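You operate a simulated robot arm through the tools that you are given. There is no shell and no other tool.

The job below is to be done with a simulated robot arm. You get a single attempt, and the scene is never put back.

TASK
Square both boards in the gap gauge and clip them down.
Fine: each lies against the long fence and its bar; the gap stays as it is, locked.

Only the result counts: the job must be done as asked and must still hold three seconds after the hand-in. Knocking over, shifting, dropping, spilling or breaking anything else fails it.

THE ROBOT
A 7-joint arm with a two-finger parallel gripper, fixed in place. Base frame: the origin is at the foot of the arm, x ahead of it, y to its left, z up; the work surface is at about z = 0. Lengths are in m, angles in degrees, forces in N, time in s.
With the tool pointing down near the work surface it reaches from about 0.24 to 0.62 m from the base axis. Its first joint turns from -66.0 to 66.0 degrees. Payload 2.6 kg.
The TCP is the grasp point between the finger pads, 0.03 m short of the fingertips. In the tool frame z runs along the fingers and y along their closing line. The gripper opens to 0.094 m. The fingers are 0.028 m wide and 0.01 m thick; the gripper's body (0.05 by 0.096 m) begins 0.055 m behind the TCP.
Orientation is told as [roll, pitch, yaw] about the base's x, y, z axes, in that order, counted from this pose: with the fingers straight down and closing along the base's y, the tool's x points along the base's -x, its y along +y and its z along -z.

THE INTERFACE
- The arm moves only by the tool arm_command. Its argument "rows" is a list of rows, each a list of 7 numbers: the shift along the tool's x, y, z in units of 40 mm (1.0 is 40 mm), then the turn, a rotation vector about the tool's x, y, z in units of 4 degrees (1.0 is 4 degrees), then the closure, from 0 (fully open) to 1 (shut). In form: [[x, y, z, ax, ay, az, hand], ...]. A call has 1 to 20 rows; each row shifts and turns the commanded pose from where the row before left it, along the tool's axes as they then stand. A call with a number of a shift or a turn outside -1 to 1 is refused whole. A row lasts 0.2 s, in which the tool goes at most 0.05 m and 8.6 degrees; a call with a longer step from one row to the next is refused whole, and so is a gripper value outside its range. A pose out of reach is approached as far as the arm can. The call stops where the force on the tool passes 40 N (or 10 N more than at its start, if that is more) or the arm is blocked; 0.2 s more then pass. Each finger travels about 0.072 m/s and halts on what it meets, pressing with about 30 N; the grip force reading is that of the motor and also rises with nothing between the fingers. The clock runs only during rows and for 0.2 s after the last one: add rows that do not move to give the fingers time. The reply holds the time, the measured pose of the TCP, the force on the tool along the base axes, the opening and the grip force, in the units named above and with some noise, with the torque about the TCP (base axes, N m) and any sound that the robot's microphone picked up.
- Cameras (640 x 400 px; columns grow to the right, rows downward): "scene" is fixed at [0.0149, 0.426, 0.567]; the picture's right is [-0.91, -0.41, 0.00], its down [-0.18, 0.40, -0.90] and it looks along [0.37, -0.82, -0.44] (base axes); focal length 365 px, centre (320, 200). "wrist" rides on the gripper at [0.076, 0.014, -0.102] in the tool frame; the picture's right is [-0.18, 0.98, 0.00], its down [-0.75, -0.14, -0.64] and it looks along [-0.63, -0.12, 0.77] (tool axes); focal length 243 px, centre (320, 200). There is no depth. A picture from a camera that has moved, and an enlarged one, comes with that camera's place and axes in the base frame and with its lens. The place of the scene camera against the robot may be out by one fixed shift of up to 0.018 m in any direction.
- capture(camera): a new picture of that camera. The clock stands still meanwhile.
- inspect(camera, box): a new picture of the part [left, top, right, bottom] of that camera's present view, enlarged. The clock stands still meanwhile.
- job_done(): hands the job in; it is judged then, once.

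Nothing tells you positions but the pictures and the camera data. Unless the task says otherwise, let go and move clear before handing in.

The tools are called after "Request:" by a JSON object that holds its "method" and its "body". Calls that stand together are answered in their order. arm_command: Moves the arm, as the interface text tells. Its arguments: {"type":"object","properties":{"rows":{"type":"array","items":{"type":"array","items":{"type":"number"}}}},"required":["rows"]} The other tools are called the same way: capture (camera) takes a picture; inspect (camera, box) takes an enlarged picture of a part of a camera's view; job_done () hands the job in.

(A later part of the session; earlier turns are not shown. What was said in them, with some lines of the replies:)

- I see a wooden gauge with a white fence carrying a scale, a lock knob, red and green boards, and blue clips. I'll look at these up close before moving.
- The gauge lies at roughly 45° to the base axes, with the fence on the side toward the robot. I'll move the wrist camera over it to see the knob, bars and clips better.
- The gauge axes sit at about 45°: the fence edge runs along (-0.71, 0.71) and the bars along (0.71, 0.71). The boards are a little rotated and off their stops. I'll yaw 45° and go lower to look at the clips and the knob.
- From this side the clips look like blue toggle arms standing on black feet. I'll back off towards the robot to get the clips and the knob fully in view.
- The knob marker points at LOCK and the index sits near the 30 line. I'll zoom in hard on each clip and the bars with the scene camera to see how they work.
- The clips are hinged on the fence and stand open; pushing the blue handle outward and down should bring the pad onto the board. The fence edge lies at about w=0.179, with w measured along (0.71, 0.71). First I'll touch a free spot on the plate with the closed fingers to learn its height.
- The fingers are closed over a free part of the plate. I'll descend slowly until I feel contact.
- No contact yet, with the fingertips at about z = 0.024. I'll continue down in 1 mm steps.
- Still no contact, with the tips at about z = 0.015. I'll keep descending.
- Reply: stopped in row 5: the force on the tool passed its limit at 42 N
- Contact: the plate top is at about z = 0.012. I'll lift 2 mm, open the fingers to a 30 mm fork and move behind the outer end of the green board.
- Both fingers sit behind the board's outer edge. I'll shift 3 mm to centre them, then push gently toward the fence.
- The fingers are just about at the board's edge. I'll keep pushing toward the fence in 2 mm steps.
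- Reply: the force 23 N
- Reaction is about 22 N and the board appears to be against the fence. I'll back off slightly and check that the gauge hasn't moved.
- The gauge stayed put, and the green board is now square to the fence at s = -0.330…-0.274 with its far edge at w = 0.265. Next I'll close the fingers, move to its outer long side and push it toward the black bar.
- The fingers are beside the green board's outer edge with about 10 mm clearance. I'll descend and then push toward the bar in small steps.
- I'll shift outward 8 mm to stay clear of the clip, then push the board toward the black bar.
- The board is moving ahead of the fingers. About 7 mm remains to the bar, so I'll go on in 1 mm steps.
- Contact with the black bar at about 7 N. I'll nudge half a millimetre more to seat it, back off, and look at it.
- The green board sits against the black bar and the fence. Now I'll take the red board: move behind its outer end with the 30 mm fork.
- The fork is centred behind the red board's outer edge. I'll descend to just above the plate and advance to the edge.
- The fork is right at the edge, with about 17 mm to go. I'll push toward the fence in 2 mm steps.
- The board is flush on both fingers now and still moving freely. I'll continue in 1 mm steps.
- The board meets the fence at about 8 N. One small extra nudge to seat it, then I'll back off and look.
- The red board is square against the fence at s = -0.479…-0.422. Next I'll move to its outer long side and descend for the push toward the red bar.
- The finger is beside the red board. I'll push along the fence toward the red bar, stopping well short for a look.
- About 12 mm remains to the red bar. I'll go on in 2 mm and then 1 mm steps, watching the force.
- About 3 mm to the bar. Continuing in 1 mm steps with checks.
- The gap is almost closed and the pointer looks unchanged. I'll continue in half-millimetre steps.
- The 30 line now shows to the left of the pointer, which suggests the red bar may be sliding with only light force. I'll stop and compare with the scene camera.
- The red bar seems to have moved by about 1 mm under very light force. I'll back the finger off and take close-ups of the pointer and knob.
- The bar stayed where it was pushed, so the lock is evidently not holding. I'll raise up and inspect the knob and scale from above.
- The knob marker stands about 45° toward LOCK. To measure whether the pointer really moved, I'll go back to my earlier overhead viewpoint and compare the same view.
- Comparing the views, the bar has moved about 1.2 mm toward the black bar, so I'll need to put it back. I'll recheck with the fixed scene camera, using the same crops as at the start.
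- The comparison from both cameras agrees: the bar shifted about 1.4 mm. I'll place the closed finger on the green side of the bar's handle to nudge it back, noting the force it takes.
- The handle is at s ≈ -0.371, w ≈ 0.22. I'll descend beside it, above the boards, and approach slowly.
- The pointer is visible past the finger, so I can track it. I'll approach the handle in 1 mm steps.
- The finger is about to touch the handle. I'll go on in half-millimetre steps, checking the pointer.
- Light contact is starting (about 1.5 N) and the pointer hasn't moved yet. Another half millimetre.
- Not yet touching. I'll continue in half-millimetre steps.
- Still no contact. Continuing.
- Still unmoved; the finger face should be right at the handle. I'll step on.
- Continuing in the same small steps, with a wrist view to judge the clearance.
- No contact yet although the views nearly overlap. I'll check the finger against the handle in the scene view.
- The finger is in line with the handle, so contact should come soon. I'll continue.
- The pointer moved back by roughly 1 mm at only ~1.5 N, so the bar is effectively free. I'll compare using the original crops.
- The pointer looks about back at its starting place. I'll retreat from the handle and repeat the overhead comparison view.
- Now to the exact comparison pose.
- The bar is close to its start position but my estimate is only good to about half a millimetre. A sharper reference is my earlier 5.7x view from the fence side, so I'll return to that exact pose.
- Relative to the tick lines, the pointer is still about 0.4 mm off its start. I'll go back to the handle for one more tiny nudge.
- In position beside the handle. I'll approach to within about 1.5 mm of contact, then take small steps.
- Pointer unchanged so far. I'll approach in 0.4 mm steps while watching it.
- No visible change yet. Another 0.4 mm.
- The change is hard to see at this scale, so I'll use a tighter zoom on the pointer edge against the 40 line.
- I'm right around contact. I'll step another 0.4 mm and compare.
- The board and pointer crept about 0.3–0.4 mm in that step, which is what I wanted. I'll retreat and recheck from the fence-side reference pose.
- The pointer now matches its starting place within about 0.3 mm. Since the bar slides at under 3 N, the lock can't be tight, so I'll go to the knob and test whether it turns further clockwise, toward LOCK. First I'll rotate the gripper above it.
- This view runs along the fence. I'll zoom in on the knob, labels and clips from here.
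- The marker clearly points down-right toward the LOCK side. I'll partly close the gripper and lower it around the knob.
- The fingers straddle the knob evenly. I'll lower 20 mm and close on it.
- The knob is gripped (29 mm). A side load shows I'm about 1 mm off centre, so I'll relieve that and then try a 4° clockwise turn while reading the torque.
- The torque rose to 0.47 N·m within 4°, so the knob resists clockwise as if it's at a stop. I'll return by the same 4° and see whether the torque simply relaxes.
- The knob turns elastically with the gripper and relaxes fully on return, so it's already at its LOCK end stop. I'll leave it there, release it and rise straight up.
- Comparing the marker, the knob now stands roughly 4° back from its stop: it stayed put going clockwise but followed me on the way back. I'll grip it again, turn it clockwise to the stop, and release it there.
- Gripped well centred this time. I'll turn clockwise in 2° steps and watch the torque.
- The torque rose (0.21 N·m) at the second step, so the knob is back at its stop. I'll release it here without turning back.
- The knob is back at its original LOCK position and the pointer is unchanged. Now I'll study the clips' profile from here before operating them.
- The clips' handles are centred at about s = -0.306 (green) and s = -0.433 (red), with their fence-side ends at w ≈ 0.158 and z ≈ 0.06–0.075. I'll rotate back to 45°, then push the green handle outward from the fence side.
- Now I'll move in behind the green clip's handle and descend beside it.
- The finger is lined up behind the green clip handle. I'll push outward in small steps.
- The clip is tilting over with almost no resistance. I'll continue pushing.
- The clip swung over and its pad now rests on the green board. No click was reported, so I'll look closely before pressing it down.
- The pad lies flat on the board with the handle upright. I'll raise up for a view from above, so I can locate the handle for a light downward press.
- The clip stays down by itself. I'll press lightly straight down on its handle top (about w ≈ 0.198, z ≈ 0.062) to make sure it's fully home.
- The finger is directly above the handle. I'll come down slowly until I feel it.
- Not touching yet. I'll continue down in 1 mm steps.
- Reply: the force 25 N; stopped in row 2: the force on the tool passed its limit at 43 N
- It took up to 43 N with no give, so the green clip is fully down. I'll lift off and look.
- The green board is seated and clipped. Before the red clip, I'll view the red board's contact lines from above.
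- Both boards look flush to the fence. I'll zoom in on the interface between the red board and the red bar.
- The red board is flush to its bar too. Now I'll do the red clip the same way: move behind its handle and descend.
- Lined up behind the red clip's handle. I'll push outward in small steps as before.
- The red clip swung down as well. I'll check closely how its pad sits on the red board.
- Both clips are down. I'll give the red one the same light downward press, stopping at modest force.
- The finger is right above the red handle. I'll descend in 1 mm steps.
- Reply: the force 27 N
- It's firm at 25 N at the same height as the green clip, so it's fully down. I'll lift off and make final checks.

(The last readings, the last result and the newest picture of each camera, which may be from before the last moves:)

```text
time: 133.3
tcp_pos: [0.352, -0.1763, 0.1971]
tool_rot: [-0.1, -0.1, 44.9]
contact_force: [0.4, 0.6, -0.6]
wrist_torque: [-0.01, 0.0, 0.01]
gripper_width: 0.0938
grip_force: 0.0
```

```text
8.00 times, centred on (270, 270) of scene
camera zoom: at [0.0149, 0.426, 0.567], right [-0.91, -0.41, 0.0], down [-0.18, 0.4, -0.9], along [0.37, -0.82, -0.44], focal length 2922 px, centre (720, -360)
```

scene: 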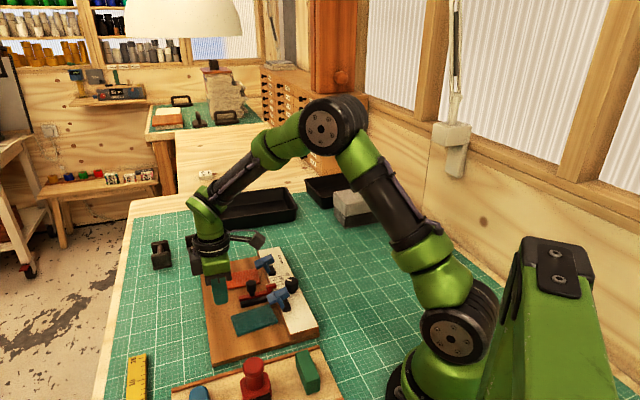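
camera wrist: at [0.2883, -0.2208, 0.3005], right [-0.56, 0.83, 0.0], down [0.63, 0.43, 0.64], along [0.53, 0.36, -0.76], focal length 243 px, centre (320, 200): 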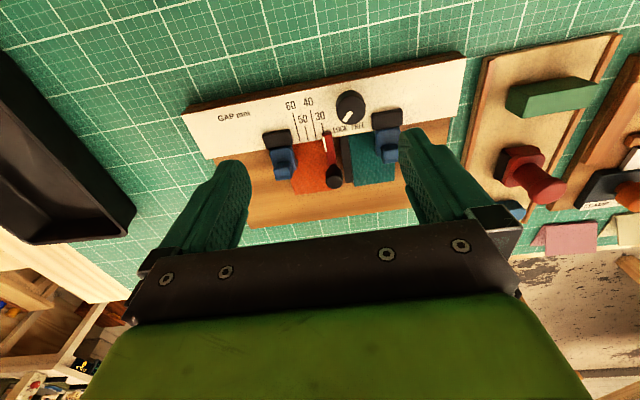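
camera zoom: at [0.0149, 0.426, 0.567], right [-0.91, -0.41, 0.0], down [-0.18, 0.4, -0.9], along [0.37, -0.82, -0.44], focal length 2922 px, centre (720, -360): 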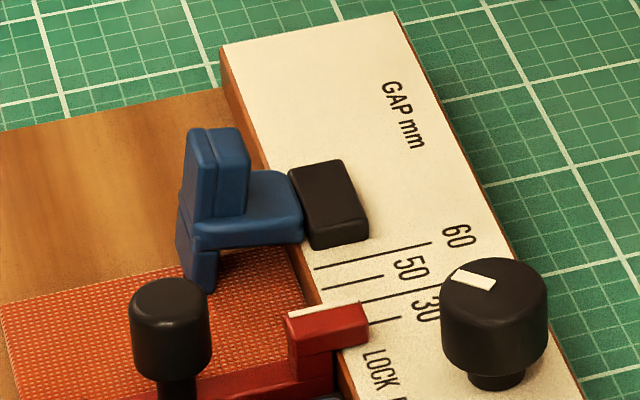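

The pointer and knob match their starting look and both clips are closed. One last overhead check of the contact lines after clamping.

Request:
{"method": "arm_command", "body": {"rows": [[-0.83, -0.22, 0, 0, 0, 0, 0.5], [-0.83, -0.22, 0, 0, 0, 0, 1], [-0.84, -0.24, 0.3, 0, 0, 0, 1], [0, 0, 0.4, 0, 0, 0, 1], [0, 0, 0, 0, 0, 0, 1], [0, 0, 0, 0, 0, 0, 1]]}}

Request:
{"method": "inspect", "body": {"camera": "wrist", "box": [200, 0, 440, 140]}}

Request:
{"method": "inspect", "body": {"camera": "wrist", "box": [280, 0, 360, 60]}}

Request:
{"method": "inspect", "body": {"camera": "wrist", "box": [325, 100, 365, 130]}}

Request:
{"method": "inspect", "body": {"camera": "wrist", "box": [360, 0, 440, 60]}}

```text
time: 134.7
tcp_pos: [0.4434, -0.1239, 0.1692]
tool_rot: [-0.1, -0.2, 44.9]
contact_force: [-0.9, -0.1, 0.1]
wrist_torque: [0.0, -0.02, 0.0]
gripper_width: 0.0
grip_force: 29.7
```

```text
2.67 times, centred on (320, 70) of wrist
camera zoom: at [0.3792, -0.1694, 0.2725], right [-0.56, 0.83, 0.0], down [0.63, 0.43, 0.64], along [0.53, 0.36, -0.76], focal length 647 px, centre (320, 547)
```

zoom: 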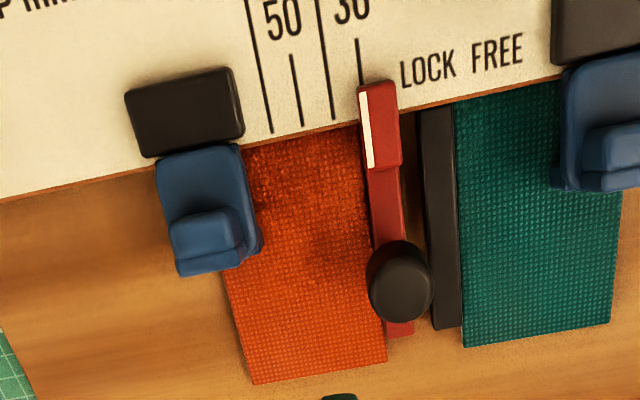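

```text
6.67 times, centred on (320, 30) of wrist
camera zoom: at [0.3792, -0.1694, 0.2725], right [-0.56, 0.83, 0.0], down [0.63, 0.43, 0.64], along [0.53, 0.36, -0.76], focal length 1618 px, centre (320, 1333)
```

zoom: 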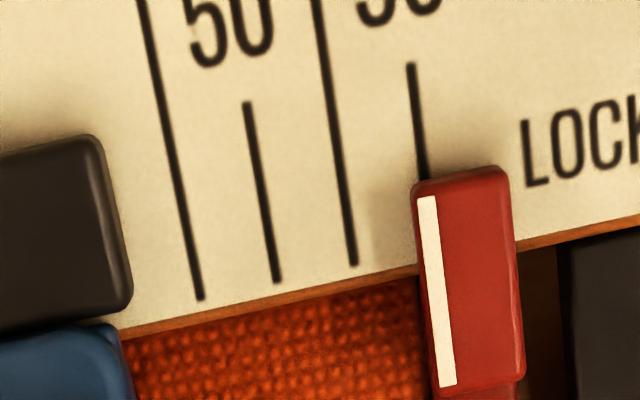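

```text
13.33 times, centred on (345, 115) of wrist
camera zoom: at [0.3792, -0.1694, 0.2725], right [-0.56, 0.83, 0.0], down [0.63, 0.43, 0.64], along [0.53, 0.36, -0.76], focal length 3235 px, centre (-13, 1333)
```

zoom: 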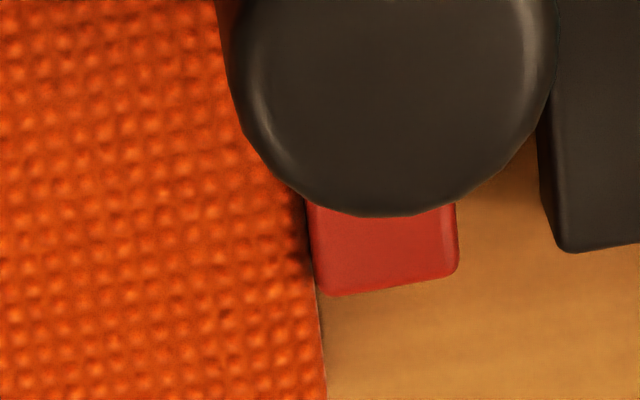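

```text
6.67 times, centred on (400, 30) of wrist
camera zoom: at [0.3792, -0.1694, 0.2725], right [-0.56, 0.83, 0.0], down [0.63, 0.43, 0.64], along [0.53, 0.36, -0.76], focal length 1618 px, centre (-213, 1333)
```

zoom: 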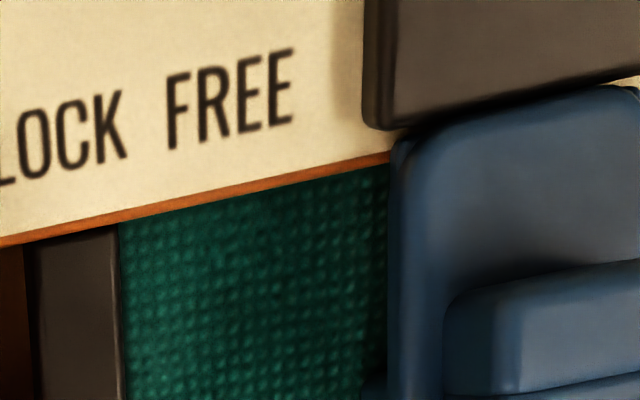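

Everything looks flush from this side, but the fence top can hide a small gap. I'll rotate to look along the fence from the board side to confirm.

Request:
{"method": "arm_command", "body": {"rows": [[0, 0, -0.5, 0, 0, 0.966, 1], [0, 0, -0.5, 0, 0, 0.966, 1], [0, 0, 0, 0, 0, 0.966, 1], [0, 0, 0, 0, 0, 0.966, 1], [0, 0, 0, 0, 0, 0.966, 1], [0, 0, 0, 0, 0, 0.966, 1], [0, 0, 0, 0, 0, 0.966, 1], [0, 0, 0, 0, 0, 0.966, 1], [0, 0, 0, 0, 0, 0.966, 1], [0, 0, 0, 0, 0, 0.966, 1], [0, 0, 0, 0, 0, 0.966, 1]]}}

Request:
{"method": "arm_command", "body": {"rows": [[0, 0, 0, 0, 0, 0.966, 1], [0, 0, 0, 0, 0, 0.966, 1], [0, 0, 0, 0, 0, 0.966, 1], [0, 0, 0, 0, 0, 0.966, 1], [0, 0, 0, 0, 0, 0.966, 1], [0, 0, 0, 0, 0, 0.966, 1], [0, 0, 0, 0, 0, 0.966, 1], [0, 0, 0, 0, 0, 0.966, 1], [0, 0, 0, 0, 0, 0.966, 1], [0, 0, 0, 0, 0, 0.966, 1], [0, 0, 0, 0, 0, 0.966, 1], [0, 0, 0, 0, 0, 0.966, 1], [0, 0, 0, 0, 0, 0, 1]]}}

Request:
{"method": "capture", "body": {"camera": "wrist"}}

```text
time: 137.1
tcp_pos: [0.4438, -0.1243, 0.2096]
tool_rot: [0.1, -0.2, 2.5]
contact_force: [-0.6, -0.1, -0.1]
wrist_torque: [0.03, -0.02, -0.02]
gripper_width: 0.0002
grip_force: 29.4
```

```text
time: 139.9
tcp_pos: [0.4434, -0.1256, 0.2083]
tool_rot: [0.2, -0.1, -44.0]
contact_force: [-0.6, 0.9, -0.9]
wrist_torque: [-0.02, 0.03, 0.02]
gripper_width: 0.0
grip_force: 29.9
```

```text
taken
camera wrist: at [0.3983, -0.0626, 0.3126], right [0.81, 0.58, 0.0], down [0.44, -0.62, 0.64], along [0.37, -0.52, -0.77], focal length 243 px, centre (320, 200)
```

wrist: 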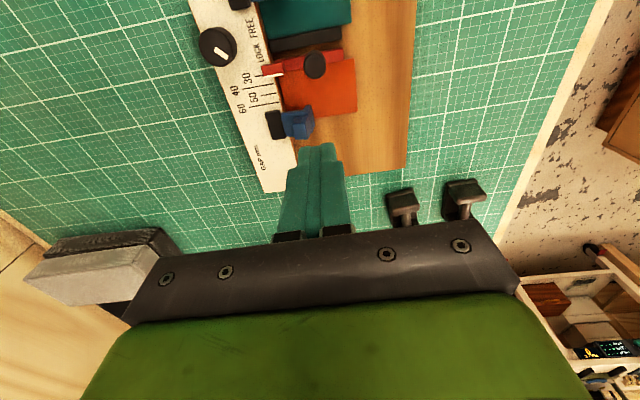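

Request:
{"method": "inspect", "body": {"camera": "wrist", "box": [240, 50, 340, 130]}}

Request:
{"method": "inspect", "body": {"camera": "wrist", "box": [262, 75, 302, 115]}}

Request:
{"method": "inspect", "body": {"camera": "wrist", "box": [240, 0, 360, 80]}}

```text
5.00 times, centred on (290, 90) of wrist
camera zoom: at [0.3983, -0.0626, 0.3126], right [0.81, 0.58, 0.0], down [0.44, -0.62, 0.64], along [0.37, -0.52, -0.77], focal length 1213 px, centre (470, 750)
```

zoom: 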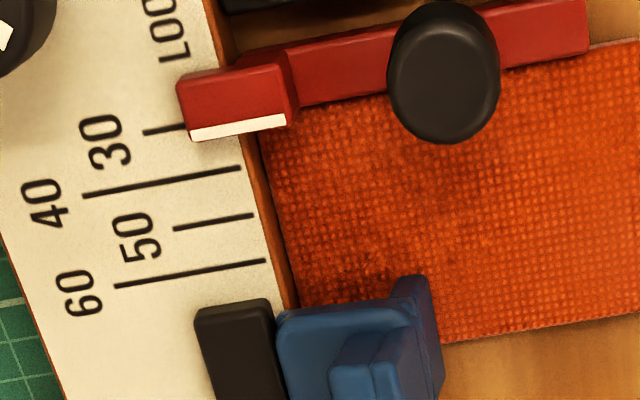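

```text
10.00 times, centred on (282, 95) of wrist
camera zoom: at [0.3983, -0.0626, 0.3126], right [0.81, 0.58, 0.0], down [0.44, -0.62, 0.64], along [0.37, -0.52, -0.77], focal length 2426 px, centre (700, 1250)
```

zoom: 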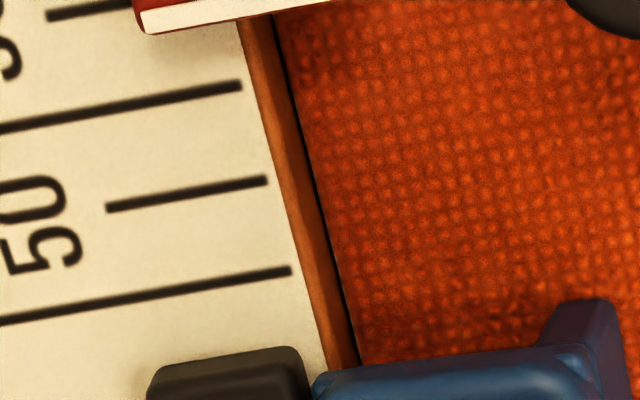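

```text
5.00 times, centred on (300, 40) of wrist
camera zoom: at [0.3983, -0.0626, 0.3126], right [0.81, 0.58, 0.0], down [0.44, -0.62, 0.64], along [0.37, -0.52, -0.77], focal length 1213 px, centre (420, 1000)
```

zoom: 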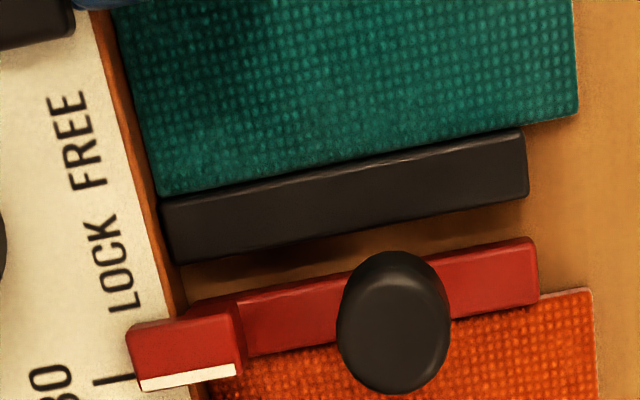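

The red board shows a thin dark line at the fence. I'll compare it with the green board at the same zoom.

Request:
{"method": "inspect", "body": {"camera": "wrist", "box": [245, 5, 285, 45]}}

Request:
{"method": "inspect", "body": {"camera": "wrist", "box": [270, 85, 295, 110]}}

Request:
{"method": "inspect", "body": {"camera": "wrist", "box": [250, 10, 275, 35]}}

```text
10.00 times, centred on (265, 25) of wrist
camera zoom: at [0.3983, -0.0626, 0.3126], right [0.81, 0.58, 0.0], down [0.44, -0.62, 0.64], along [0.37, -0.52, -0.77], focal length 2426 px, centre (870, 1950)
```

zoom: 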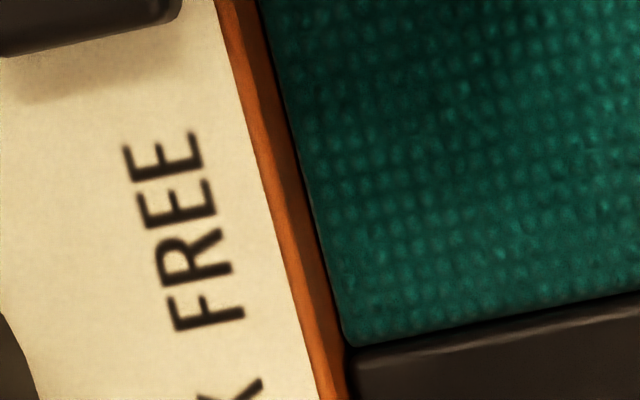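

```text
16.00 times, centred on (282, 98) of wrist
camera zoom: at [0.3983, -0.0626, 0.3126], right [0.81, 0.58, 0.0], down [0.44, -0.62, 0.64], along [0.37, -0.52, -0.77], focal length 3882 px, centre (920, 1840)
```

zoom: 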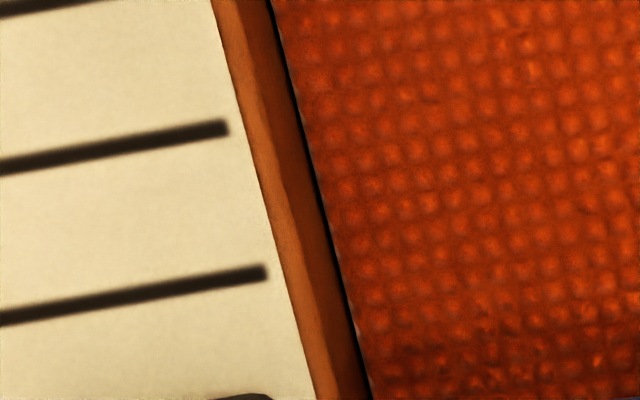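

```text
16.00 times, centred on (262, 22) of wrist
camera zoom: at [0.3983, -0.0626, 0.3126], right [0.81, 0.58, 0.0], down [0.44, -0.62, 0.64], along [0.37, -0.52, -0.77], focal length 3882 px, centre (1240, 3040)
```

zoom: 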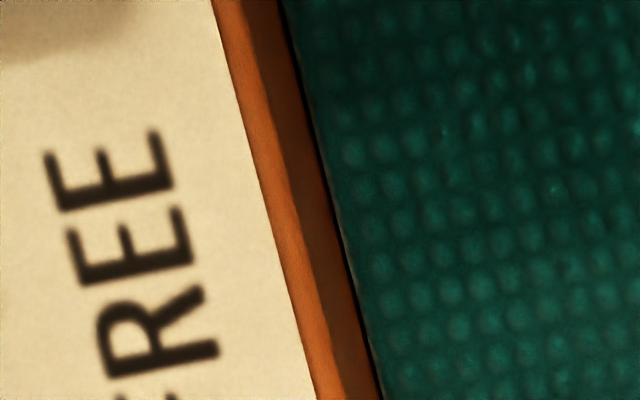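

Both boards show the same hairline at the fence, which is an edge shadow rather than a gap, and the clips, pointer and knob are all in place. I'll move the arm up clear.

Request:
{"method": "arm_command", "body": {"rows": [[0, 0, -0.8, 0, 0, 0, 1], [0, 0, -0.8, 0, 0, 0, 0.5], [0.5, 0, 0, 0, 0, 0, 0], [0, 0, 0, 0, 0, 0, 0], [0, 0, 0, 0, 0, 0, 0]]}}

Request:
{"method": "capture", "body": {"camera": "scene"}}

Request:
{"method": "inspect", "body": {"camera": "scene", "box": [220, 240, 320, 340]}}

```text
time: 141.1
tcp_pos: [0.4286, -0.1114, 0.2725]
tool_rot: [0.2, -0.1, -43.8]
contact_force: [0.3, 0.6, -0.3]
wrist_torque: [-0.02, -0.03, -0.02]
gripper_width: 0.094
grip_force: 0.1
```

```text
taken
```

scene: 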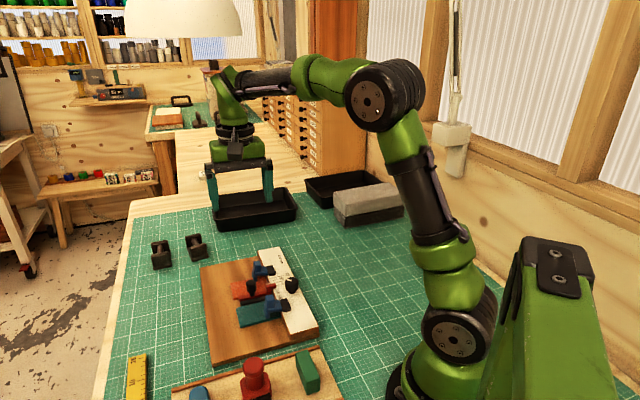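

```text
4.00 times, centred on (270, 290) of scene
camera zoom: at [0.0149, 0.426, 0.567], right [-0.91, -0.41, 0.0], down [-0.18, 0.4, -0.9], along [0.37, -0.82, -0.44], focal length 1461 px, centre (520, -160)
```

zoom: 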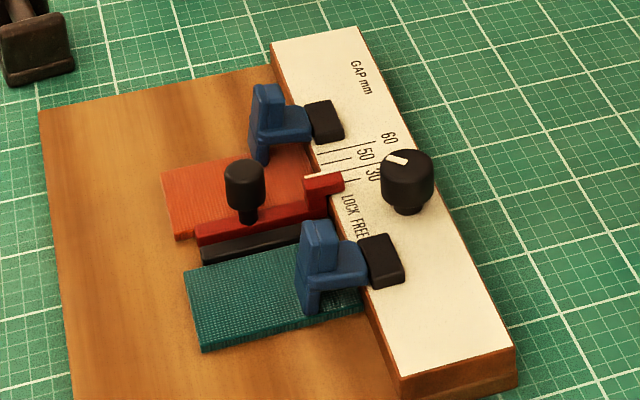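

Both boards lie square against the fence and their bars, and both clips are down. The knob is at LOCK, the pointer is back at its starting reading, nothing else was disturbed, and the arm is clear, so I'm handing in.

Request:
{"method": "job_done", "body": {}}

```text
The job is handed in.
```

I've handed the job in: both boards are seated against the long fence and their bars, and both clips are down. The one weak point is the gap, which I disturbed and then put back.

- **Boards:** each was pushed flush to the fence, then along it to its bar. Close-up views show only a hairline shadow at the fence, about the same on both boards.
- **Clips:** I pressed on each closed clip, and both held firm: the green up to 43 N, the red to 25 N.
- **Gap:** pushing the red board moved the red bar about 1.4 mm, even though the knob pointed at LOCK. I nudged the bar back with its handle. The pointer now matches its starting place to within about 0.3 mm, judged from pictures.
- **Lock:** the knob is at its LOCK end stop, where it was at the start. I tested it for extra tightness, which moved it about 4° off the stop, and I turned it back. Even at LOCK the bar slid at under about 3 N, so the lock holds it only lightly.

The arm is clear of the gauge, and in the last picture nothing else had moved.
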